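You operate a simulated robot arm through the tools that you are given. There is no shell and no other tool. Be economical: measure what you need, move in short steps, check, and stop when the job is done.

You run a simulated robot arm. Do the job below in one go: nothing can be reset, and whatever is moved stays where it is left.

Task
Take the shunt marked "59" from the top of the grey bench and put it in the steel tray there. Put the medium cell marked "No. 72" from the top of the wooden table on the middle shelf of the trolley. Put one of the resistor blocks from the top of the wooden table on the bench top left of the electronic load. Put the bundle of cable ties on the top of the wooden table away on the upper bin rail. Take the square marker and put it on the cream block on the top shelf of the trolley. Press the zero key of the cable reel two times. Stack the grey pouch that says "27" from the top of the parts counter on top of the grey pouch that says "29". Close the lower left counter drawer. Open the locker drawer. Any order will do. Set down upright: medium cell.

Only the result counts: the job must be done as asked and must still hold three seconds after the hand-in. Knocking over, shifting, dropping, spilling or breaking anything else fails it.

Robot
A 7-joint arm with a fingered hand on a trunk, on a base that drives. Base frame: it is fixed to the floor where the robot stands at the start and does not move with it; the origin is under the middle of the robot, x ahead of it, y to its left, z up. Lengths are in cm, angles in rad, forces in N, time in s.
Its first joint turns from -2.897 to 2.897 rad. Places, roughly: bench top left of the electronic load [340, 510, 70]; bundle of cable ties (10x3x2 cm) [40, 640, 80]; cream block (8x5x3 cm) [-30, 290, 90]; grey pouch [375, 800, 75]; locker drawer [380, 940, 80]; lower left counter drawer [360, 820, 50]; medium cell [-25, 625, 75]; middle shelf of the trolley [-30, 310, 50]; resistor block [0, 650, 75]; shunt [75, 0, 75]; square marker [25, 625, 75]; steel tray (20x20x4 cm) [60, -30, 80]; upper bin rail (73x16 cm) [400, 808, 132]; zero key of the cable reel [380, 700, 100]. Payload 4 kg.
The tool frame sits at the grasp point between the pads (the TCP): z along the fingers, y along the line on which they close. The tips reach 3 cm beyond it. Largest opening 10.4 cm; the body of the gripper starts 3.5 cm behind the TCP. The gripper is a hand of 4 fingers: y runs from the thumb to the fingers, the wrist lies at [-1.5, -11.3, -19] in the tool frame, and closing takes about 1.5 s.
Orientation is that of the tool frame in the base frame, as a unit quaternion [w, x, y, z]. With the fingers straight down and the wrist toward the robot, the tool's x, y and z point along [0, 1, 0], [1, 0, 0] and [0, 0, -1] of the base frame.

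Tools
- The arm moves only by the tool step_arm. Its arguments are lists of equal length, an entry for each row: "turn": the turn, a rotation vector about the tool's x, y, z in rad, a list of three; "xyz": the shift along the tool's x, y, z in cm, a list of three. In form: {"turn": [[wx, wy, wz], ...], "xyz": [[x, y, z], ...]}. A call has 1 to 10 rows; each row is the pose to reach, as a shift and turn from the pose commanded when the call began, along the tool's axes at that moment. "claw" is the opening, from 0 (shut) to 1 (fully open), set as the call begins (left out, the last holds). Rows are played at 5 a second. More than 5 cm and 0.15 rad between two rows, or a gripper value outside its range, and nothing of the call is played. A pose out of reach is approached as far as the arm can. The call stops where the force on the tool passes 40 N (or 10 N more than at its start, if that is more) or the arm is blocked; 0.2 s more then pass. The fingers move at their own pace (about 15.3 cm/s each) and stop on an object; they squeeze with about 27 N. The grip force told is the motor's: it shows also when the fingers shut on nothing. Time passes only in rows, and 0.2 s behind the last, so rows that repeat a pose let the fingers close. The reply holds the time, the measured pose of the TCP, the force on the tool along the base axes, the opening and the grip force, in the units named above and with some noise, with the torque about the TCP (base axes, N m) and any sound that the robot's microphone picked up.
- Cameras (640 x 400 px; columns grow to the right, rows downward): "scene" is now at [32.2, 14.99, 126.28]; the picture's right is [-0.49, -0.87, 0.00], its down [-0.30, 0.17, -0.94] and it looks along [0.82, -0.46, -0.35] (base axes); focal length 214 px, centre (320, 200). "wrist" rides on the gripper at [6.1, -9.2, -13] in the tool frame; the picture's right is [-0.81, 0.27, -0.52], its down [-0.53, -0.71, 0.46] and it looks along [-0.24, 0.64, 0.72] (tool axes); focal length 275 px, centre (320, 200). There is no depth. A picture from a camera that has moved, and an enlarged one, comes with that camera's place and axes in the base frame and with its lens. The place of the scene camera against the robot may be out by one fixed shift of up to 1.2 cm in any direction.
- camera(camera): a new picture of that camera. It takes no simulated time.
- steer(legs): drives the robot by 1 to 6 legs, each [ahead, left, turn to the left] in cm, cm and rad, along the robot's own axes; the way and the turn of a leg run together, so that a leg with both is an arc; at most 150 cm and 3.142 rad a leg. The arm and the cameras ride along, it lands a little off, and it stops where it bumps. It gives what a move gives.
- curl_fingers(index, middle, ring, thumb_bend, thumb_turn): sets how far each is bent, from 0 (flat) to 1 (curled in); at 0.3 the hand is open as for a grip, at 0.7 the pads meet at the TCP. One left out holds its place. A second passes; each finger stops where it meets its share of the squeeze, and holds until it gets a number again. A gripper value or a shape takes the hand back. It gives what a move gives, with no picture; readings hold the bend of each and the force on the fingers (four entries, about 0 where the hand has none), thumb and palm. thumb_turn goes from beside the hand (0) to across from the fingers (1), as for a grip.
- preshape(shape): the hand has 4 fingers and takes this shape, open, in about a second: jaw (thumb against the fingers, like two jaws); tri (thumb and two fingers); tip (a fingertip pinch); poke (one finger out to press); point (the index stretched); flat (the hand flat); cup (the hand cupped); fist (a fist). The gripper value then closes the fingers along that shape, each until it touches; the sizes above hold for jaw. It gives what a move gives, with no picture.
- turn_head(pan, tilt): turns the head with the scene camera to pan (to the left, within 2.496 rad either way) and tilt (down, from -0.506 to 1.204), counted from straight ahead of the robot. It gives what a move gives.
- zoom(camera, box): a new picture of the part [left, top, right, bottom] of that camera's present view, enlarged. It takes no simulated time.
- job_done(): hands the job in; it is judged then, once.

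Go step by step. Nothing tells you exact positions but the pictures and the camera data: compare them with the known pose of the tool, close in by small moves and look again before you grip or let go. The budget is 217 turns and 210 pictures, counting those below and the enlarged ones. Unless the task says otherwise, let go and move clear before handing in.

The tools are called after ">>>" as a command line: name --argument value ..., lists and objects as JSON in quotes. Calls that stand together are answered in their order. step_arm: Moves the arm, as the interface text tells. Its arguments: {"type":"object","properties":{"turn":{"type":"array"},"xyz":{"type":"array"},"claw":{"type":"number"}},"required":["turn","xyz"]} The other tools are called the same way: preshape (shape) gives the hand a shape; curl_fingers (index, middle, ring, thumb_bend, thumb_turn) moves the fingers one by one; steer (legs) drives the base; turn_head (pan, tilt) turns the head that bears the scene camera; camera (camera) takes a picture; zoom (camera, box) takes an enlarged picture of a part of a camera's view; job_done () hands the job in.

At the start:

```text
clock: 0.0
position: [36.79, 0.01, 116.8]
ee_rot: [0.0, 0.707, 0.707, -0.001]
ft_force: [-0.3, 0.0, 0.8]
wrist_torque: [0.01, -0.01, 0.02]
grip_width: 10.39
gripper_force: 0.0
shape: jaw
bend: [0.3, 0.3, 0.3, 0.3, 0.98]
finger forces: [0.0, 0.0, 0.0, 0.0, 0.0, 0.0]
robot x, y, heading: [-0.16, 0.17, -0.001]
head pan, tilt: [-0.513, 0.353]
```

scene: 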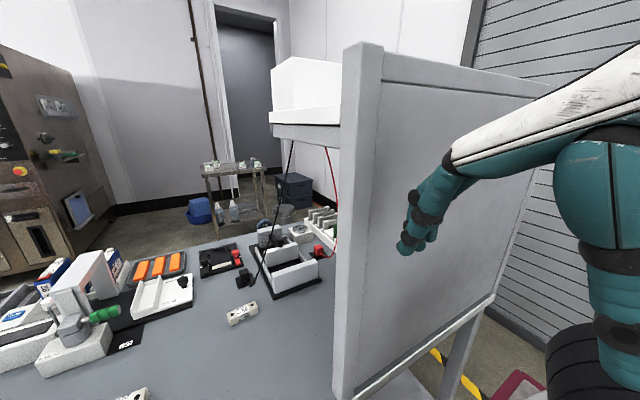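
wrist: 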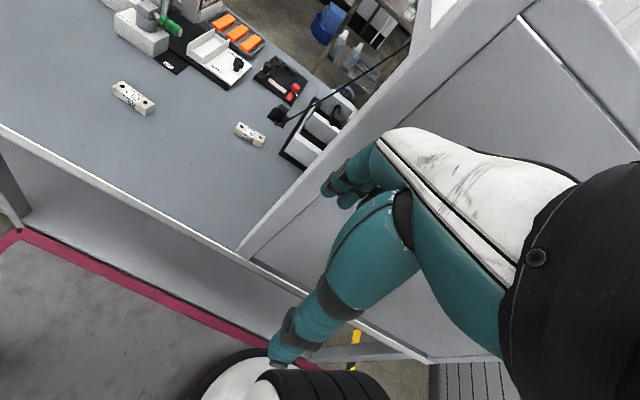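

I see the grey bench ahead with two white shunt-like blocks. I'll look around the bench with the head first.

>>> turn_head --pan 0.0 --tilt 0.6

>>> camera --camera "scene"

```text
clock: 0.9
position: [36.9, 0.08, 116.89]
ee_rot: [0.0, 0.707, 0.707, 0.0]
ft_force: [0.5, 0.5, 0.1]
wrist_torque: [-0.02, -0.01, -0.02]
grip_width: 10.38
gripper_force: 0.0
shape: jaw
bend: [0.3, 0.3, 0.3, 0.3, 0.98]
finger forces: [0.0, 0.0, 0.0, 0.0, 0.1, 0.1]
robot x, y, heading: [-0.07, -0.2, -0.002]
head pan, tilt: [0.0, 0.6]
```

```text
207 pictures are left
camera scene: at [32.93, 19.55, 124.02], right [0.0, -1.0, 0.0], down [-0.56, 0.0, -0.83], along [0.83, 0.0, -0.56], focal length 214 px, centre (320, 200)
```

scene: 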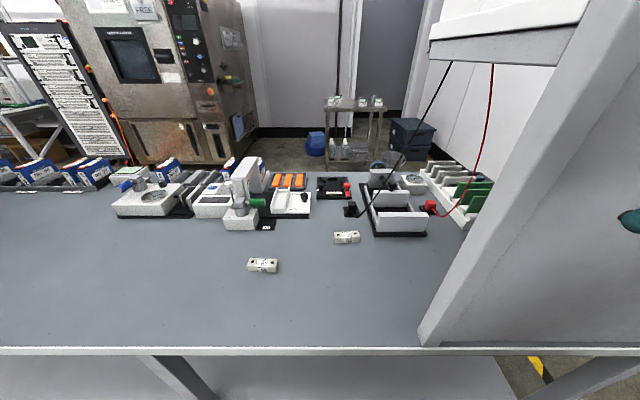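

>>> turn_head --pan -0.9 --tilt 0.6

>>> camera --camera "scene"

>>> zoom --camera "wrist" --box '[80, 40, 400, 240]'

```text
clock: 2.1
position: [36.81, 0.1, 116.81]
ee_rot: [0.0, 0.707, 0.707, 0.0]
ft_force: [0.5, -0.2, -0.7]
wrist_torque: [-0.01, -0.03, 0.02]
grip_width: 10.35
gripper_force: 0.0
shape: jaw
bend: [0.3, 0.3, 0.3, 0.3, 0.98]
finger forces: [0.0, 0.0, 0.1, 0.0, 0.0, 0.0]
robot x, y, heading: [-0.04, -0.1, 0.004]
head pan, tilt: [-0.901, 0.6]
```

```text
206 pictures are left
camera scene: at [29.58, 12.63, 124.02], right [-0.78, -0.62, 0.0], down [-0.35, 0.44, -0.83], along [0.51, -0.65, -0.56], focal length 214 px, centre (320, 200)
```

scene: 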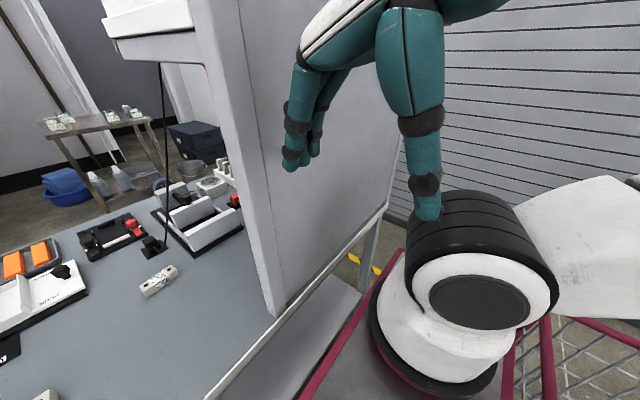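

```text
2.00 times, centred on (240, 140) of wrist
camera zoom: at [27.67, 6.18, 129.82], right [0.27, -0.81, 0.52], down [-0.71, -0.53, -0.46], along [0.64, -0.24, -0.72], focal length 551 px, centre (480, 320)
```

zoom: 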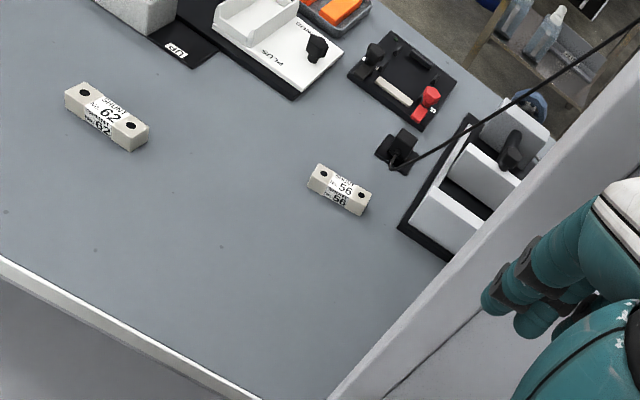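

>>> turn_head --pan -1.7 --tilt 0.5

>>> camera --camera "scene"

>>> turn_head --pan 0.9 --tilt 0.4

>>> camera --camera "scene"

>>> turn_head --pan 2.2 --tilt 0.4

>>> camera --camera "scene"

```text
clock: 3.3
position: [36.85, 0.2, 116.86]
ee_rot: [0.0, 0.707, 0.707, -0.001]
ft_force: [-0.3, 1.0, -0.2]
wrist_torque: [0.01, 0.01, -0.04]
grip_width: 10.38
gripper_force: 0.0
shape: jaw
bend: [0.3, 0.3, 0.3, 0.3, 0.98]
finger forces: [0.0, 0.1, 0.0, 0.0, 0.0, 0.0]
robot x, y, heading: [-0.01, 0.11, -0.001]
head pan, tilt: [-1.7, 0.499]
```

```text
204 pictures are left
camera scene: at [22.92, 10.53, 124.93], right [-0.99, 0.13, 0.0], down [0.06, 0.47, -0.88], along [-0.11, -0.87, -0.48], focal length 214 px, centre (320, 200)
```

scene: 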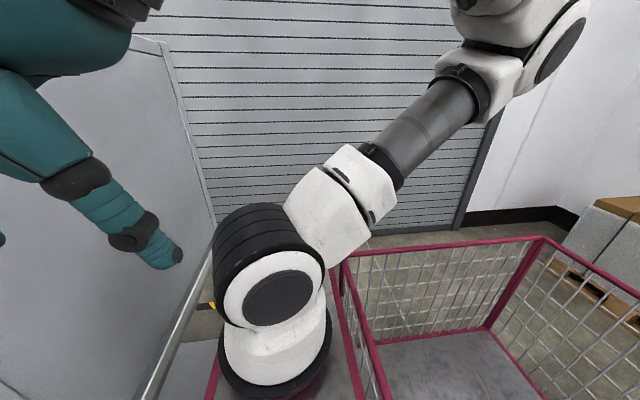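

```text
clock: 5.6
position: [36.88, 0.09, 116.77]
ee_rot: [0.0, 0.707, 0.707, -0.001]
ft_force: [-0.6, -0.9, 1.3]
wrist_torque: [-0.06, 0.03, -0.01]
grip_width: 10.37
gripper_force: 0.1
shape: jaw
bend: [0.3, 0.3, 0.3, 0.3, 0.98]
finger forces: [0.0, 0.0, 0.0, 0.1, 0.1, 0.0]
robot x, y, heading: [0.18, -0.03, 0.002]
head pan, tilt: [0.901, 0.4]
```

```text
203 pictures are left
camera scene: at [29.84, 26.81, 125.84], right [0.78, -0.62, 0.0], down [-0.24, -0.3, -0.92], along [0.57, 0.72, -0.39], focal length 214 px, centre (320, 200)
```

scene: 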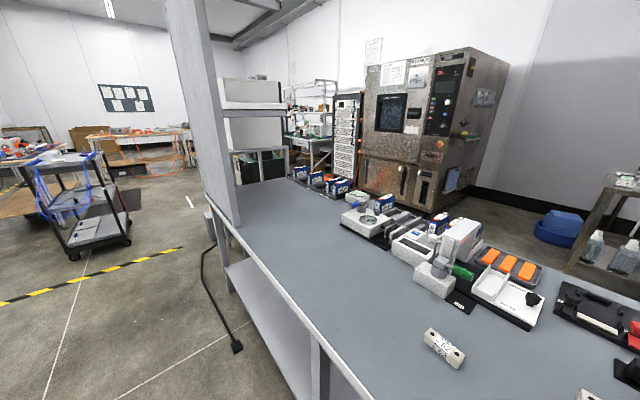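

```text
clock: 7.1
position: [36.79, 0.16, 116.79]
ee_rot: [0.001, 0.708, 0.707, 0.0]
ft_force: [0.2, 0.7, -0.5]
wrist_torque: [-0.01, 0.01, 0.0]
grip_width: 10.36
gripper_force: 0.1
shape: jaw
bend: [0.3, 0.3, 0.3, 0.3, 0.98]
finger forces: [0.0, 0.0, 0.1, 0.0, 0.0, 0.0]
robot x, y, heading: [-0.16, -0.37, -0.003]
head pan, tilt: [2.201, 0.4]
```

```text
202 pictures are left
camera scene: at [18.63, 27.04, 125.84], right [0.81, 0.59, 0.0], down [0.23, -0.31, -0.92], along [-0.54, 0.74, -0.39], focal length 214 px, centre (320, 200)
```

scene: 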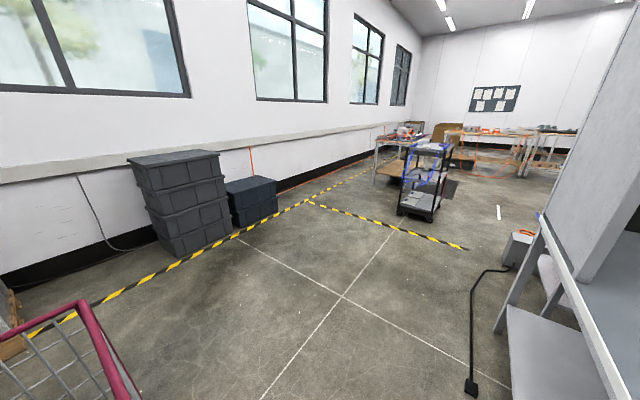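

>>> steer --legs '[[-15, 0, 0], [0, -75, 0]]'

>>> turn_head --pan 0.0 --tilt 0.5

>>> camera --camera "scene"

```text
clock: 12.1
position: [21.51, -74.96, 116.8]
ee_rot: [0.0, 0.707, 0.708, 0.0]
ft_force: [-0.3, 0.1, 0.6]
wrist_torque: [0.0, 0.02, 0.01]
grip_width: 10.37
gripper_force: 0.0
shape: jaw
bend: [0.3, 0.3, 0.3, 0.3, 0.98]
finger forces: [0.1, 0.0, 0.0, 0.0, 0.1, 0.0]
robot x, y, heading: [-15.4, -75.1, 0.003]
head pan, tilt: [2.201, 0.4]
```

```text
clock: 14.2
position: [21.47, -74.76, 116.68]
ee_rot: [0.001, 0.707, 0.708, 0.001]
ft_force: [0.7, -0.2, 0.6]
wrist_torque: [-0.01, 0.04, 0.0]
grip_width: 10.38
gripper_force: 0.1
shape: jaw
bend: [0.3, 0.3, 0.3, 0.3, 0.98]
finger forces: [0.0, 0.1, 0.1, 0.0, 0.0, 0.0]
robot x, y, heading: [-15.27, -75.21, 0.007]
head pan, tilt: [0.0, 0.499]
```

```text
201 pictures are left
camera scene: at [17.79, -55.38, 124.93], right [0.0, -1.0, 0.0], down [-0.48, 0.0, -0.88], along [0.88, 0.0, -0.48], focal length 214 px, centre (320, 200)
```

scene: 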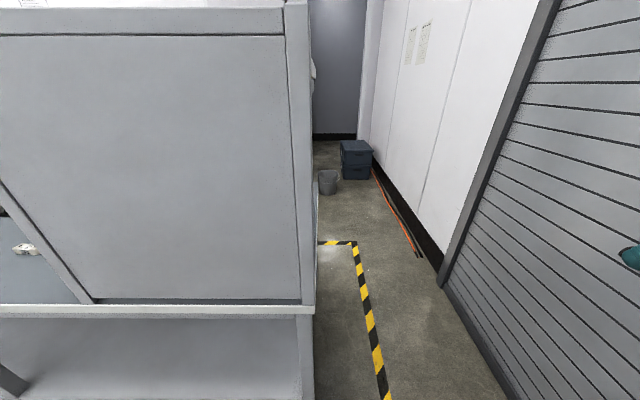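

>>> steer --legs '[[0, -25, 0], [30, 0, 0]]'

>>> turn_head --pan 0.7 --tilt 0.5

>>> camera --camera "scene"

```text
clock: 17.7
position: [51.96, -99.83, 116.65]
ee_rot: [0.0, 0.707, 0.707, 0.0]
ft_force: [0.4, 0.1, -0.5]
wrist_torque: [0.0, -0.04, -0.01]
grip_width: 10.37
gripper_force: 0.0
shape: jaw
bend: [0.3, 0.3, 0.3, 0.3, 0.98]
finger forces: [0.1, 0.0, 0.0, 0.0, 0.1, 0.0]
robot x, y, heading: [14.87, -100.25, -0.001]
head pan, tilt: [0.0, 0.499]
```

```text
clock: 18.8
position: [52.11, -99.84, 116.88]
ee_rot: [0.0, 0.707, 0.707, 0.0]
ft_force: [-0.7, 0.6, 0.9]
wrist_torque: [0.03, 0.04, -0.02]
grip_width: 10.35
gripper_force: 0.0
shape: jaw
bend: [0.3, 0.3, 0.3, 0.3, 0.98]
finger forces: [0.0, 0.0, 0.1, 0.0, 0.0, 0.0]
robot x, y, heading: [14.92, -99.87, 0.005]
head pan, tilt: [0.7, 0.499]
```

```text
200 pictures are left
camera scene: at [46.2, -74.59, 124.93], right [0.64, -0.77, 0.0], down [-0.37, -0.31, -0.88], along [0.67, 0.57, -0.48], focal length 214 px, centre (320, 200)
```

scene: 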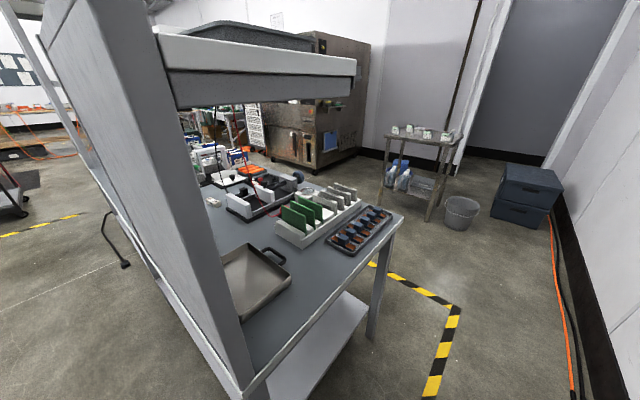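

>>> steer --legs '[[60, 0, 0]]'

>>> turn_head --pan 1.7 --tilt 0.55

>>> camera --camera "scene"

```text
clock: 22.1
position: [111.81, -99.52, 116.87]
ee_rot: [0.0, 0.706, 0.709, 0.0]
ft_force: [0.2, -0.1, -0.3]
wrist_torque: [-0.01, 0.0, -0.01]
grip_width: 10.37
gripper_force: 0.0
shape: jaw
bend: [0.3, 0.3, 0.3, 0.3, 0.98]
finger forces: [0.0, 0.0, 0.1, 0.0, 0.1, 0.0]
robot x, y, heading: [75.08, -99.86, 0.001]
head pan, tilt: [0.7, 0.499]
```

```text
clock: 23.4
position: [111.68, -99.52, 116.79]
ee_rot: [0.001, 0.706, 0.708, 0.0]
ft_force: [-0.3, -0.2, 0.3]
wrist_torque: [-0.02, 0.03, 0.0]
grip_width: 10.39
gripper_force: 0.1
shape: jaw
bend: [0.3, 0.3, 0.3, 0.3, 0.98]
finger forces: [0.1, 0.0, 0.0, 0.0, 0.0, 0.0]
robot x, y, heading: [74.92, -99.97, 0.002]
head pan, tilt: [1.7, 0.55]
```

```text
199 pictures are left
camera scene: at [97.72, -71.32, 124.47], right [0.99, 0.13, 0.0], down [0.07, -0.52, -0.85], along [-0.11, 0.85, -0.52], focal length 214 px, centre (320, 200)
```

scene: 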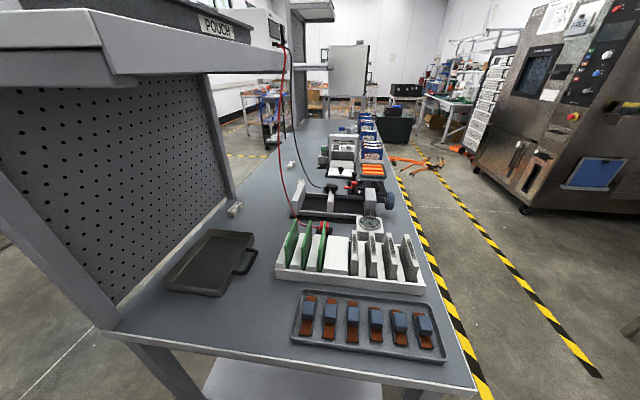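

>>> zoom --camera "scene" --box '[160, 160, 320, 260]'

>>> zoom --camera "scene" --box '[0, 0, 320, 200]'

```text
4.00 times, centred on (240, 210) of scene
camera zoom: at [97.72, -71.32, 124.47], right [0.99, 0.13, 0.0], down [0.07, -0.52, -0.85], along [-0.11, 0.85, -0.52], focal length 858 px, centre (640, 160)
```

zoom: 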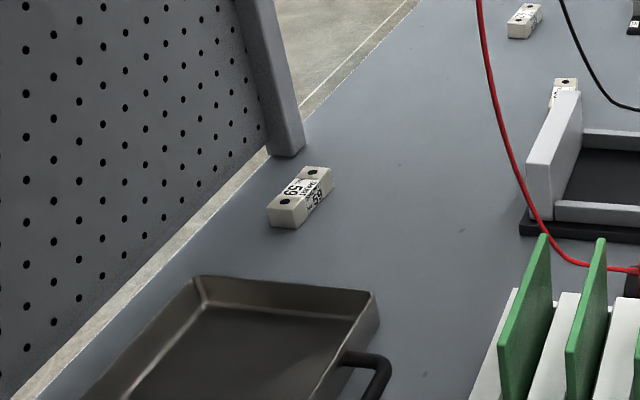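

```text
2.00 times, centred on (160, 100) of scene
camera zoom: at [97.72, -71.32, 124.47], right [0.99, 0.13, 0.0], down [0.07, -0.52, -0.85], along [-0.11, 0.85, -0.52], focal length 429 px, centre (640, 400)
```

zoom: 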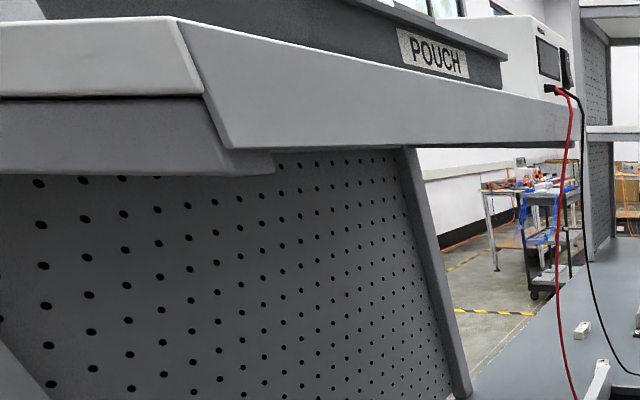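

Shunt "59" lies behind the pegboard near (59,-11), the tray near (66,-36), both reachable from this aisle. I'll shift a little right and swing the arm to the left.

>>> steer --legs '[[-5, -5, 0]]'

>>> step_arm --turn '[[0, 0, -0.125], [0, 0, -0.25], [0, 0, -0.375], [0, 0, -0.5], [0, 0, -0.625], [0, 0, -0.75], [0, 0, -0.875], [0, 0, -1.0], [0, 0, -1.125], [0, 0, -1.25]]' --xyz '[[4.6, -0.3, 0], [9.1, -1.15, 0], [13.5, -2.6, 0], [17.6, -4.5, 0], [21.5, -7.0, 0], [25.1, -9.9, 0], [28.2, -13.2, 0], [31.0, -16.9, 0], [33.2, -20.9, 0], [34.9, -25.2, 0]]'

>>> step_arm --turn '[[0, 0, -0.11], [0, 0, -0.22], [0, 0, -0.32]]' --xyz '[[4.05, -0.25, 0], [8.0, -0.9, 0], [11.6, -1.9, 0]]'

>>> camera --camera "wrist"

>>> camera --camera "scene"

```text
clock: 24.4
position: [106.67, -104.78, 116.82]
ee_rot: [0.0, 0.706, 0.708, 0.0]
ft_force: [0.4, 0.6, -0.1]
wrist_torque: [0.01, -0.02, -0.01]
grip_width: 10.35
gripper_force: 0.0
shape: jaw
bend: [0.3, 0.3, 0.3, 0.3, 0.98]
finger forces: [0.0, 0.1, 0.0, 0.0, 0.0, 0.0]
robot x, y, heading: [69.88, -105.11, -0.003]
head pan, tilt: [1.7, 0.55]
```

```text
clock: 25.6
position: [101.6, -86.21, 116.17]
ee_rot: [0.0, 0.493, 0.87, -0.008]
ft_force: [-2.3, -12.2, -5.5]
wrist_torque: [0.96, -0.24, 0.11]
grip_width: 10.38
gripper_force: 0.1
shape: jaw
bend: [0.3, 0.3, 0.3, 0.3, 0.97]
finger forces: [0.0, 0.1, 0.1, 0.0, 0.0, 0.0]
robot x, y, heading: [69.9, -104.93, 0.004]
head pan, tilt: [1.7, 0.55]
stopped in row 5: the force on the tool passed its limit at 78 N (the readings are from after the stop); the commanded pose is now the measured one
```

```text
clock: 25.8
position: [101.34, -85.88, 115.84]
ee_rot: [-0.001, 0.488, 0.873, -0.016]
ft_force: [-2.0, -13.8, -6.9]
wrist_torque: [1.17, -0.25, 0.21]
grip_width: 10.35
gripper_force: 0.1
shape: jaw
bend: [0.3, 0.3, 0.3, 0.3, 0.97]
finger forces: [0.0, 0.1, 0.1, 0.1, 0.0, 0.0]
robot x, y, heading: [70.15, -105.11, 0.0]
head pan, tilt: [1.7, 0.55]
stopped in row 1: the force on the tool passed its limit at 77 N (the readings are from after the stop); the commanded pose is now the measured one
```

```text
196 pictures are left
camera wrist: at [90.48, -85.16, 128.98], right [0.67, -0.53, 0.52], down [-0.33, -0.84, -0.43], along [0.67, 0.11, -0.74], focal length 275 px, centre (320, 200)
```

wrist: 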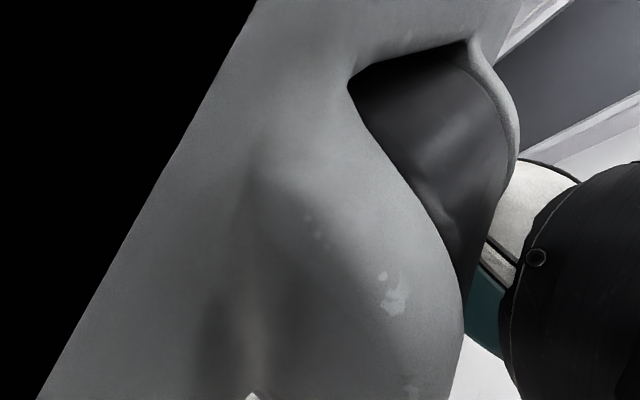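

```text
195 pictures are left
camera scene: at [92.65, -76.35, 124.48], right [0.99, 0.14, 0.0], down [0.07, -0.52, -0.85], along [-0.12, 0.84, -0.52], focal length 214 px, centre (320, 200)
```

scene: 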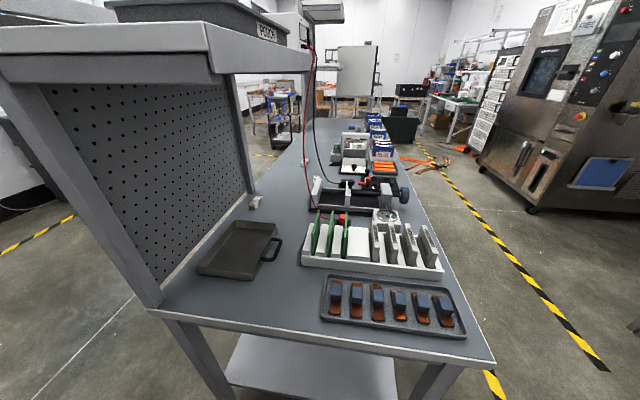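

The arm bumped the head mast, which stands front-left of the robot, so the arm can't swing left past it. I'll swing back and instead enter the aisle facing the other way so the bench is on the robot's right.

>>> step_arm --turn '[[0, 0, 0.12], [0, 0, 0.24], [0, 0, 0.36], [0, 0, 0.48], [0, 0, 0.55]]' --xyz '[[-4.4, -0.3, -0.8], [-8.7, -1.05, -0.8], [-13.0, -2.4, -0.8], [-17.0, -4.2, -0.8], [-19.2, -5.4, -0.8]]'

```text
clock: 27.0
position: [106.62, -104.98, 116.96]
ee_rot: [0.004, 0.706, 0.708, -0.014]
ft_force: [-0.1, -0.1, -0.6]
wrist_torque: [-0.02, -0.01, -0.01]
grip_width: 10.38
gripper_force: 0.2
shape: jaw
bend: [0.3, 0.3, 0.3, 0.3, 0.97]
finger forces: [0.0, 0.1, 0.0, 0.0, 0.0, 0.0]
robot x, y, heading: [69.98, -104.56, 0.001]
head pan, tilt: [1.7, 0.55]
```

>>> steer --legs '[[-110, 0, 0], [0, 40, 0], [0, 0, 3.14], [0, 40, 0], [-110, 0, 0]]'

>>> turn_head --pan -1.5 --tilt 0.5

>>> camera --camera "scene"

```text
clock: 44.1
position: [-81.41, -98.02, 116.91]
ee_rot: [0.015, -0.652, 0.758, 0.004]
ft_force: [0.5, 0.9, 1.1]
wrist_torque: [0.01, -0.01, -0.02]
grip_width: 10.34
gripper_force: 0.0
shape: jaw
bend: [0.3, 0.3, 0.3, 0.3, 0.97]
finger forces: [0.1, 0.1, 0.0, 0.0, 0.0, 0.0]
robot x, y, heading: [-45.12, -103.59, 2.982]
head pan, tilt: [1.7, 0.55]
stopped in leg 5: the robot was blocked; the commanded pose is now the measured one
```

```text
clock: 46.8
position: [-81.48, -97.9, 116.95]
ee_rot: [0.015, -0.651, 0.759, 0.003]
ft_force: [-0.2, 0.0, 1.0]
wrist_torque: [-0.01, 0.01, -0.01]
grip_width: 10.39
gripper_force: 0.1
shape: jaw
bend: [0.3, 0.3, 0.3, 0.3, 0.97]
finger forces: [0.0, 0.0, 0.0, 0.0, 0.1, 0.1]
robot x, y, heading: [-45.05, -104.12, 2.987]
head pan, tilt: [-1.499, 0.499]
```

```text
194 pictures are left
camera scene: at [-71.13, -111.18, 124.93], right [1.0, -0.08, 0.0], down [-0.04, -0.48, -0.88], along [0.07, 0.88, -0.48], focal length 214 px, centre (320, 200)
```

scene: 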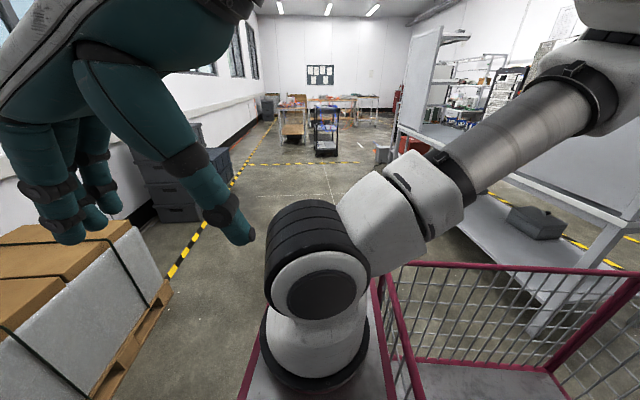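

>>> turn_head --pan -2.4 --tilt 0.5

>>> camera --camera "scene"

>>> turn_head --pan 2.4 --tilt 0.6

>>> camera --camera "scene"

```text
clock: 48.0
position: [-81.53, -97.83, 116.9]
ee_rot: [0.014, -0.652, 0.758, 0.003]
ft_force: [1.0, -0.6, 0.1]
wrist_torque: [-0.02, 0.03, -0.03]
grip_width: 10.37
gripper_force: 0.0
shape: jaw
bend: [0.3, 0.3, 0.3, 0.3, 0.97]
finger forces: [0.0, 0.0, 0.0, 0.1, 0.0, 0.0]
robot x, y, heading: [-45.1, -103.7, 2.991]
head pan, tilt: [-2.4, 0.499]
```

```text
193 pictures are left
camera scene: at [-64.31, -115.19, 124.93], right [0.56, -0.83, 0.0], down [-0.4, -0.27, -0.88], along [0.73, 0.49, -0.48], focal length 214 px, centre (320, 200)
```

scene: 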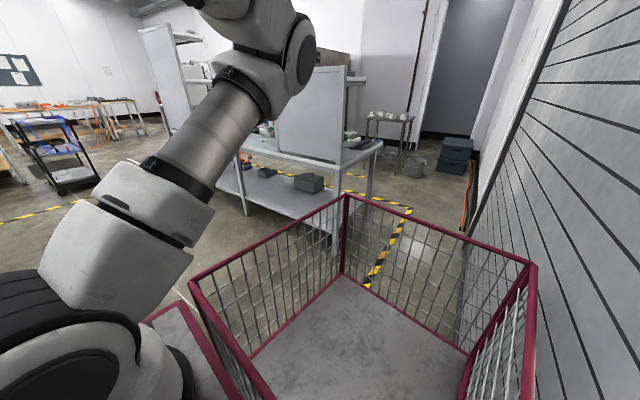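

```text
clock: 51.8
position: [-81.5, -97.89, 116.89]
ee_rot: [0.014, -0.651, 0.759, 0.002]
ft_force: [-0.1, -0.4, 0.0]
wrist_torque: [-0.02, -0.05, 0.0]
grip_width: 10.39
gripper_force: 0.1
shape: jaw
bend: [0.3, 0.3, 0.3, 0.3, 0.97]
finger forces: [0.1, 0.0, 0.0, 0.0, 0.0, 0.0]
robot x, y, heading: [-45.26, -103.53, 2.985]
head pan, tilt: [2.4, 0.6]
```

```text
192 pictures are left
camera scene: at [-66.35, -127.14, 124.02], right [-0.78, -0.62, 0.0], down [-0.35, 0.44, -0.83], along [0.52, -0.64, -0.56], focal length 214 px, centre (320, 200)
```

scene: 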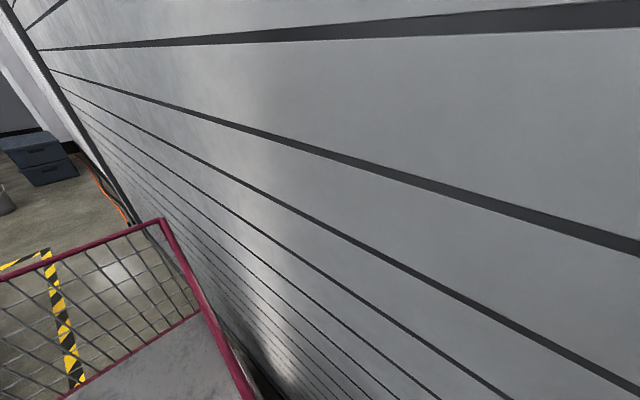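

>>> steer --legs '[[20, -4, 0], [0, 0, 0.156]]'

```text
clock: 54.1
position: [-100.86, -96.77, 116.92]
ee_rot: [-0.014, 0.709, -0.705, -0.003]
ft_force: [0.2, -0.7, 0.1]
wrist_torque: [0.01, 0.0, 0.01]
grip_width: 10.35
gripper_force: 0.0
shape: jaw
bend: [0.3, 0.3, 0.3, 0.3, 0.97]
finger forces: [0.0, 0.1, 0.0, 0.0, 0.1, 0.0]
robot x, y, heading: [-63.96, -96.85, -3.138]
head pan, tilt: [2.4, 0.6]
```

>>> steer --legs '[[0, 5, 0], [-129, 0, 0]]'

>>> turn_head --pan -1.4 --tilt 0.5

>>> camera --camera "scene"

```text
clock: 61.1
position: [28.34, -101.67, 116.91]
ee_rot: [0.015, -0.702, 0.712, 0.004]
ft_force: [-0.2, 0.8, -0.6]
wrist_torque: [-0.02, -0.02, 0.0]
grip_width: 10.38
gripper_force: 0.0
shape: jaw
bend: [0.3, 0.3, 0.3, 0.3, 0.97]
finger forces: [0.0, 0.2, 0.1, 0.1, 0.0, 0.0]
robot x, y, heading: [64.93, -102.72, 3.128]
head pan, tilt: [2.4, 0.6]
```

```text
clock: 64.2
position: [28.28, -101.63, 116.98]
ee_rot: [0.014, -0.702, 0.712, 0.004]
ft_force: [0.9, 0.2, 0.4]
wrist_torque: [-0.03, 0.02, 0.01]
grip_width: 10.36
gripper_force: 0.2
shape: jaw
bend: [0.3, 0.3, 0.3, 0.3, 0.97]
finger forces: [0.1, 0.1, 0.0, 0.0, 0.1, 0.0]
robot x, y, heading: [65.23, -102.34, 3.122]
head pan, tilt: [-1.4, 0.499]
```

```text
191 pictures are left
camera scene: at [39.4, -113.57, 124.93], right [0.99, 0.15, 0.0], down [0.07, -0.47, -0.88], along [-0.14, 0.87, -0.48], focal length 214 px, centre (320, 200)
```

scene: 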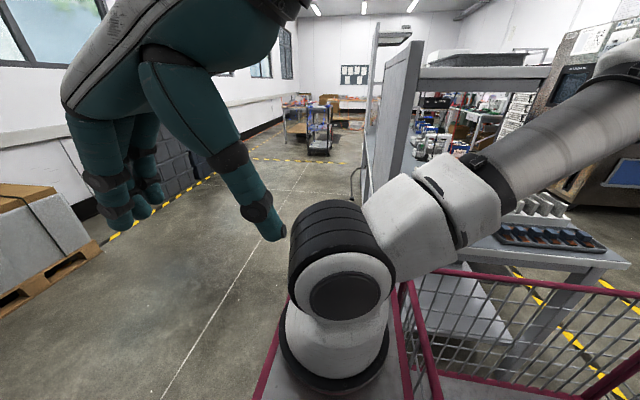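

>>> step_arm --turn '[[0, 0, 0.13], [0, 0, 0.26], [0, 0, 0.39], [0, 0, 0.52], [0, 0, 0.65], [0, 0, 0.78], [0, 0, 0.91], [0, 0, 1.04], [0, 0, 1.17], [0, 0, 1.3]]' --xyz '[[-4.8, -0.3, 0], [-9.5, -1.2, 0], [-14.0, -2.8, 0], [-18.3, -4.9, 0], [-22.3, -7.5, 0], [-25.9, -10.6, 0], [-29.1, -14.2, 0], [-31.7, -18.2, 0], [-33.9, -22.4, 0], [-35.5, -27.0, 0]]'

>>> camera --camera "scene"

>>> camera --camera "wrist"

```text
clock: 66.4
position: [55.82, -66.67, 118.23]
ee_rot: [0.009, -0.127, 0.992, 0.012]
ft_force: [0.7, 0.3, -0.2]
wrist_torque: [-0.01, -0.01, 0.03]
grip_width: 10.38
gripper_force: 0.1
shape: jaw
bend: [0.3, 0.3, 0.3, 0.3, 0.97]
finger forces: [0.0, 0.0, 0.0, 0.0, 0.1, 0.1]
robot x, y, heading: [65.16, -102.59, 3.128]
head pan, tilt: [-1.4, 0.499]
```

```text
190 pictures are left
camera scene: at [39.4, -113.57, 124.93], right [0.99, 0.15, 0.0], down [0.07, -0.47, -0.88], along [-0.14, 0.87, -0.48], focal length 214 px, centre (320, 200)
```

scene: 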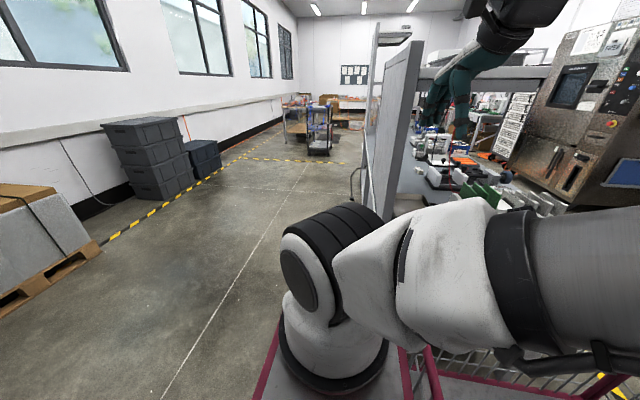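

```text
189 pictures are left
camera wrist: at [52.08, -77.45, 130.92], right [0.71, 0.46, 0.54], down [0.7, -0.54, -0.46], along [0.08, 0.7, -0.71], focal length 275 px, centre (320, 200)
```

wrist: 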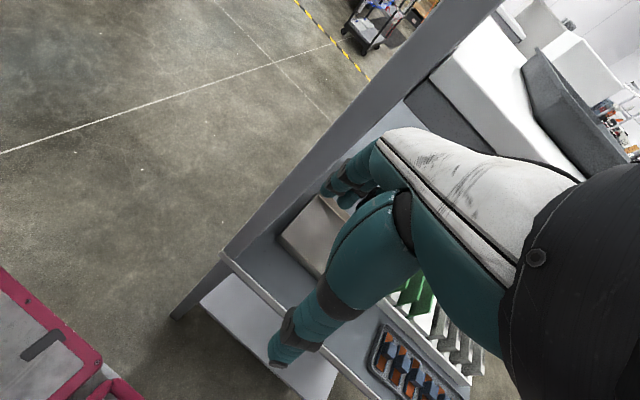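

>>> step_arm --turn '[[0, 0, 0.05], [0, 0, 0.1], [0, 0, 0.15], [0, 0, 0.2], [0, 0, 0.255]]' --xyz '[[-1.8, 0.2, 3.6], [-3.6, 0.5, 7.2], [-5.4, 1.0, 10.8], [-7.2, 1.9, 14.4], [-9.0, 2.8, 18]]'

>>> turn_head --pan -1.6 --tilt 0.4

>>> camera --camera "scene"

>>> camera --camera "wrist"

```text
clock: 67.6
position: [63.8, -60.95, 100.34]
ee_rot: [0.008, 0.0, 1.0, 0.013]
ft_force: [-0.1, -0.6, 0.5]
wrist_torque: [0.01, 0.02, 0.05]
grip_width: 10.37
gripper_force: 0.0
shape: jaw
bend: [0.3, 0.3, 0.3, 0.3, 0.97]
finger forces: [0.0, 0.1, 0.0, 0.0, 0.0, 0.1]
robot x, y, heading: [65.16, -102.32, 3.127]
head pan, tilt: [-1.4, 0.499]
```

```text
clock: 68.3
position: [63.71, -60.72, 100.32]
ee_rot: [0.008, -0.001, 1.0, 0.013]
ft_force: [-0.3, 0.2, 0.6]
wrist_torque: [-0.05, -0.01, 0.02]
grip_width: 10.41
gripper_force: 0.1
shape: jaw
bend: [0.3, 0.3, 0.3, 0.3, 0.97]
finger forces: [0.1, 0.1, 0.1, 0.0, 0.0, 0.1]
robot x, y, heading: [64.93, -102.56, 3.127]
head pan, tilt: [-1.6, 0.4]
```

```text
188 pictures are left
camera scene: at [41.22, -113.31, 125.84], right [1.0, -0.04, 0.0], down [-0.02, -0.39, -0.92], along [0.04, 0.92, -0.39], focal length 214 px, centre (320, 200)
```

scene: 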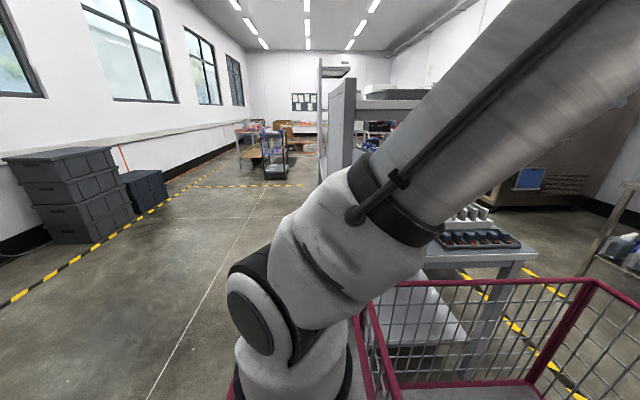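

```text
187 pictures are left
camera wrist: at [57.46, -70.44, 113.07], right [0.8, 0.26, 0.54], down [0.54, -0.7, -0.47], along [0.25, 0.66, -0.7], focal length 275 px, centre (320, 200)
```

wrist: 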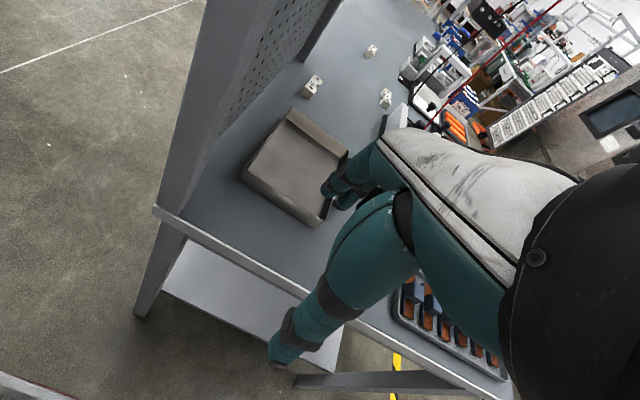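

>>> zoom --camera "wrist" --box '[220, 50, 380, 150]'

>>> step_arm --turn '[[0, 0, 0], [0, 0, 0], [0, 0, 0], [0, 0, 0], [0, 0, 0], [0, 0, 0]]' --xyz '[[0.7, 3.5, 3], [1.4, 7, 6], [2.1, 11, 8.5], [2.8, 15.5, 9.0], [3.5, 20, 9.0], [4.2, 24.5, 9.0]]'

>>> camera --camera "wrist"

```text
4.00 times, centred on (300, 100) of wrist
camera zoom: at [57.46, -70.44, 113.07], right [0.8, 0.26, 0.54], down [0.54, -0.7, -0.47], along [0.25, 0.66, -0.7], focal length 1101 px, centre (400, 600)
```

zoom: 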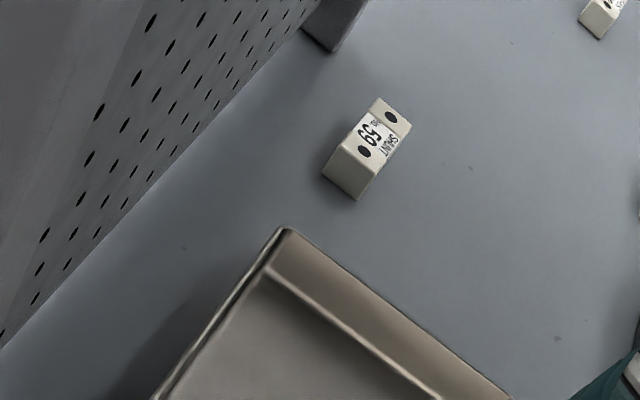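

```text
clock: 69.8
position: [59.73, -36.16, 92.26]
ee_rot: [0.008, -0.001, 1.0, 0.012]
ft_force: [0.5, 0.0, 0.1]
wrist_torque: [0.02, -0.01, 0.0]
grip_width: 10.38
gripper_force: 0.1
shape: jaw
bend: [0.3, 0.3, 0.3, 0.3, 0.98]
finger forces: [0.1, 0.0, 0.0, 0.0, 0.0, 0.0]
robot x, y, heading: [64.55, -102.62, 3.126]
head pan, tilt: [-1.6, 0.4]
```

```text
185 pictures are left
camera wrist: at [53.47, -45.82, 104.87], right [0.8, 0.26, 0.54], down [0.54, -0.7, -0.47], along [0.25, 0.66, -0.7], focal length 275 px, centre (320, 200)
```

wrist: 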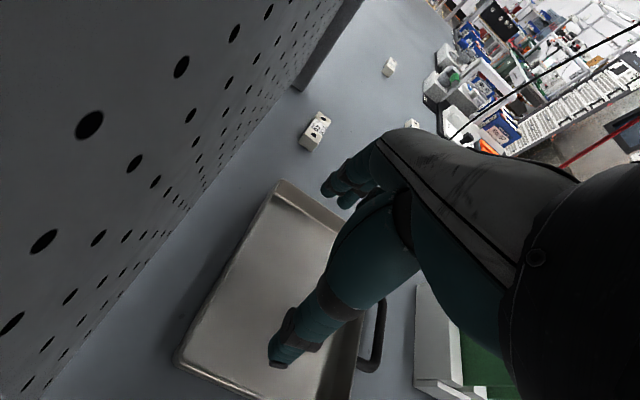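

>>> step_arm --turn '[[0, 0, 0], [0, 0, 0], [0, 0, 0], [0, 0, 0], [0, 0, 0]]' --xyz '[[0.4, 4.8, 0], [0.9, 9.6, 0], [1.3, 14.4, 0.5], [1.8, 19.2, 1.5], [2.2, 24, 2.5]]'

>>> camera --camera "wrist"

```text
clock: 70.6
position: [56.87, -18.27, 80.83]
ee_rot: [0.002, 0.006, 0.999, -0.049]
ft_force: [-19.0, 12.9, 65.9]
wrist_torque: [3.22, -0.09, 0.97]
grip_width: 9.51
gripper_force: 0.1
shape: jaw
bend: [0.26, 0.3, 0.3, 0.31, 0.97]
finger forces: [15.2, 43.7, 12.7, 0.0, 0.6, 0.0]
robot x, y, heading: [63.96, -103.52, 3.134]
head pan, tilt: [-1.6, 0.4]
stopped in row 4: the force on the tool passed its limit at 57 N (the readings are from after the stop); the commanded pose is now the measured one
```

```text
184 pictures are left
camera wrist: at [50.62, -26.05, 94.67], right [0.81, 0.31, 0.49], down [0.53, -0.76, -0.38], along [0.26, 0.57, -0.78], focal length 275 px, centre (320, 200)
```

wrist: 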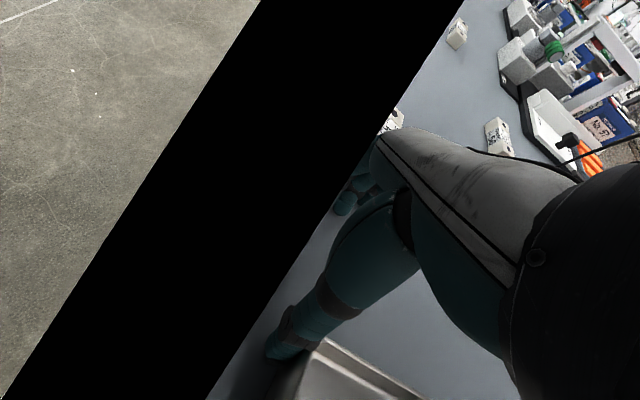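

>>> step_arm --turn '[[0, 0, 0], [0, 0, 0], [0, 0, 0]]' --xyz '[[0, -1, -3], [-0.5, -4, -6], [-1, -8, -8.5]]'

>>> camera --camera "wrist"

>>> camera --camera "scene"

```text
clock: 71.6
position: [60.73, -31.98, 88.34]
ee_rot: [-0.029, 0.017, 0.997, -0.074]
ft_force: [0.0, -0.2, -0.5]
wrist_torque: [-0.02, -0.05, 0.04]
grip_width: 10.39
gripper_force: 0.1
shape: jaw
bend: [0.3, 0.3, 0.3, 0.3, 0.98]
finger forces: [0.0, 0.0, 0.1, 0.0, 0.2, 0.0]
robot x, y, heading: [65.26, -103.44, 3.135]
head pan, tilt: [-1.6, 0.4]
stopped in row 3: the arm was blocked; the commanded pose is now the measured one
```

```text
183 pictures are left
camera wrist: at [55.09, -38.93, 102.93], right [0.85, 0.32, 0.42], down [0.48, -0.79, -0.37], along [0.22, 0.52, -0.83], focal length 275 px, centre (320, 200)
```

wrist: 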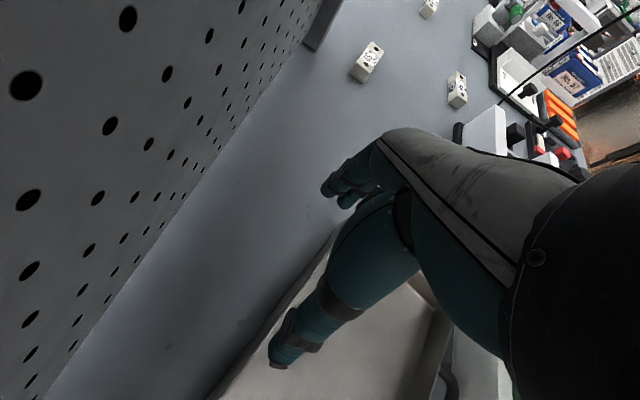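

```text
182 pictures are left
camera scene: at [41.29, -114.53, 125.84], right [1.0, -0.04, 0.0], down [-0.01, -0.39, -0.92], along [0.04, 0.92, -0.39], focal length 214 px, centre (320, 200)
```

scene: 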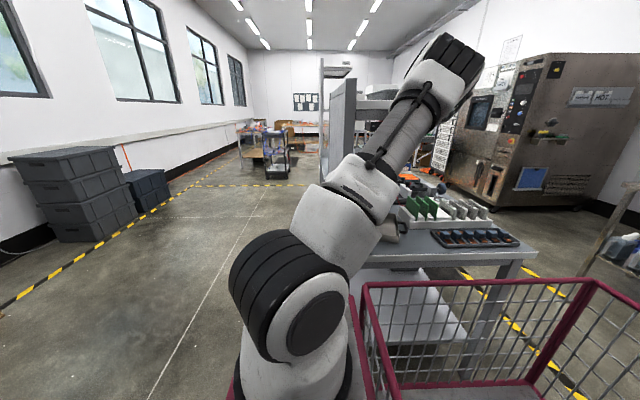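

The arm over-reached: the elbow fouled the shelf and the hand dipped and seems to have dragged the tray sideways. I'll straighten the hand, back out and look.

>>> step_arm --turn '[[0, 0, 0], [-0.07, -0.03, 0], [-0.148, -0.06, 0], [-0.148, -0.06, 0], [-0.148, -0.06, 0]]' --xyz '[[0, -0.3, -2], [0, -1.5, -2.4], [0, -5.5, -2.8], [0, -10, -3.5], [0, -14, -4.5]]'

>>> camera --camera "wrist"

```text
clock: 72.8
position: [60.1, -44.9, 94.88]
ee_rot: [0.003, 0.014, 1.0, -0.001]
ft_force: [2.9, -5.3, 1.1]
wrist_torque: [0.69, 0.35, 0.61]
grip_width: 10.38
gripper_force: 0.0
shape: jaw
bend: [0.3, 0.3, 0.3, 0.3, 0.97]
finger forces: [0.0, 0.0, 0.0, 0.1, 0.1, 0.0]
robot x, y, heading: [65.18, -103.61, 3.134]
head pan, tilt: [-1.6, 0.4]
```

```text
181 pictures are left
camera wrist: at [53.69, -53.94, 107.81], right [0.82, 0.25, 0.52], down [0.51, -0.73, -0.45], along [0.27, 0.64, -0.72], focal length 275 px, centre (320, 200)
```

wrist: 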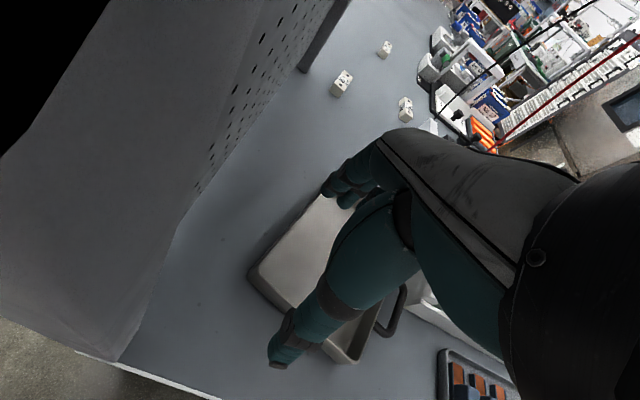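

>>> step_arm --turn '[[0, 0, 0], [0, 0, 0], [0, 0, 0], [0, 0, 0], [0, 0, 0], [0, 0, 0]]' --xyz '[[-2.5, 0, 0], [-5, 0, 0], [-6, -4, -1], [-6, -8, -2.5], [-6, -12, -5], [-6, -16, -8]]'

>>> camera --camera "wrist"

>>> camera --camera "scene"

```text
clock: 74.2
position: [65.71, -61.51, 103.21]
ee_rot: [0.002, 0.015, 1.0, -0.001]
ft_force: [-0.4, -0.1, -0.4]
wrist_torque: [-0.01, -0.02, -0.03]
grip_width: 10.37
gripper_force: 0.0
shape: jaw
bend: [0.3, 0.3, 0.3, 0.3, 0.97]
finger forces: [0.0, 0.0, 0.0, 0.1, 0.0, 0.0]
robot x, y, heading: [65.12, -103.34, 3.136]
head pan, tilt: [-1.6, 0.4]
```

```text
180 pictures are left
camera wrist: at [59.26, -70.49, 116.21], right [0.82, 0.25, 0.52], down [0.51, -0.73, -0.45], along [0.27, 0.63, -0.72], focal length 275 px, centre (320, 200)
```

wrist: 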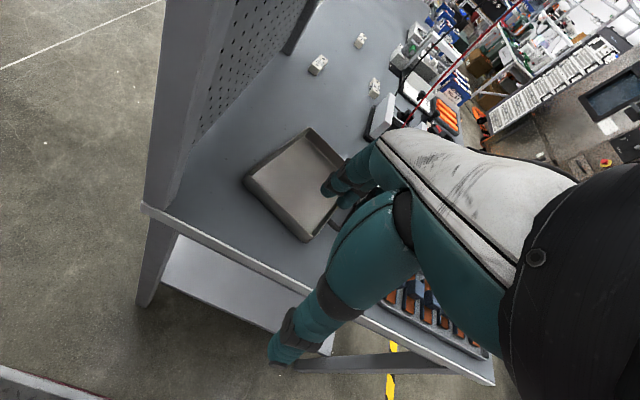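

```text
179 pictures are left
camera scene: at [41.31, -114.53, 125.84], right [1.0, -0.04, 0.0], down [-0.01, -0.39, -0.92], along [0.04, 0.92, -0.39], focal length 214 px, centre (320, 200)
```

scene: 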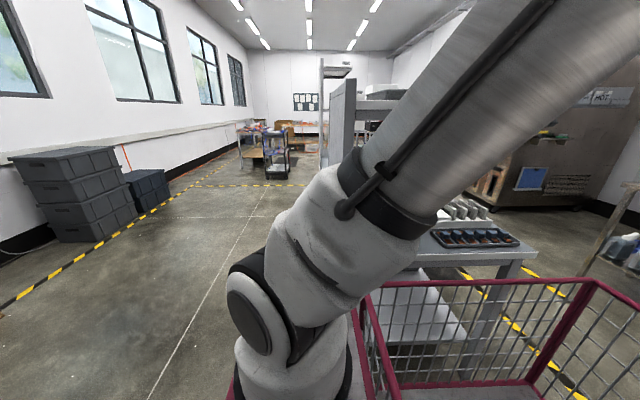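

>>> step_arm --turn '[[0, 0, 0], [0, 0, 0], [0, 0, 0], [0, 0, 0]]' --xyz '[[0, -2, -4], [0, -4, -8], [0, -6, -12], [0, -7, -14]]'

>>> steer --legs '[[125, 0, 0], [0, -65, 0], [0, 0, -3.1], [0, 60, 0]]'

>>> turn_head --pan -0.3 --tilt 0.4

>>> camera --camera "scene"

```text
clock: 75.2
position: [65.05, -67.97, 116.86]
ee_rot: [0.004, 0.009, 1.0, -0.005]
ft_force: [0.4, -0.5, -0.4]
wrist_torque: [0.02, 0.04, -0.01]
grip_width: 10.41
gripper_force: 0.0
shape: jaw
bend: [0.3, 0.3, 0.3, 0.3, 0.97]
finger forces: [0.0, 0.0, 0.0, 0.1, 0.1, 0.0]
robot x, y, heading: [65.02, -103.47, 3.135]
head pan, tilt: [-1.6, 0.4]
```

```text
clock: 95.0
position: [-65.02, -14.38, 116.87]
ee_rot: [-0.002, 1.0, 0.026, -0.002]
ft_force: [-0.2, -0.1, -0.4]
wrist_torque: [0.02, -0.01, 0.02]
grip_width: 10.39
gripper_force: 0.0
shape: jaw
bend: [0.3, 0.3, 0.3, 0.3, 0.97]
finger forces: [0.1, 0.0, 0.1, 0.0, 0.0, 0.0]
robot x, y, heading: [-67.72, 20.65, 0.075]
head pan, tilt: [-1.6, 0.4]
```

```text
clock: 96.5
position: [-64.87, -14.42, 116.88]
ee_rot: [-0.002, 1.0, 0.026, -0.003]
ft_force: [0.1, 0.9, -0.1]
wrist_torque: [-0.04, 0.03, 0.0]
grip_width: 10.42
gripper_force: 0.1
shape: jaw
bend: [0.3, 0.3, 0.3, 0.3, 0.97]
finger forces: [0.1, 0.1, 0.1, 0.0, 0.1, 0.1]
robot x, y, heading: [-67.85, 20.84, 0.076]
head pan, tilt: [-0.3, 0.4]
```

```text
178 pictures are left
camera scene: at [-45.47, 33.04, 125.18], right [-1.0, 0.04, 0.0], down [0.02, 0.45, -0.89], along [-0.04, -0.89, -0.45], focal length 214 px, centre (320, 200)
```

scene: 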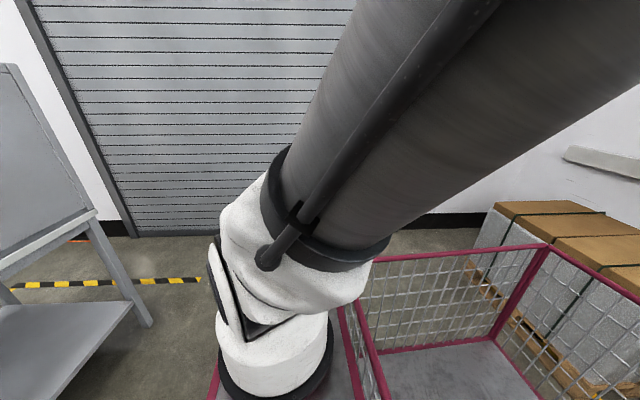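

>>> camera --camera "scene"

```text
177 pictures are left
camera scene: at [-45.47, 33.04, 125.18], right [-1.0, 0.04, 0.0], down [0.02, 0.45, -0.89], along [-0.04, -0.89, -0.45], focal length 214 px, centre (320, 200)
```

scene: 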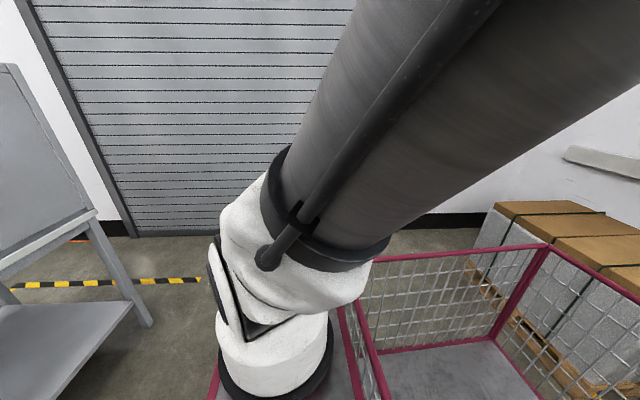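

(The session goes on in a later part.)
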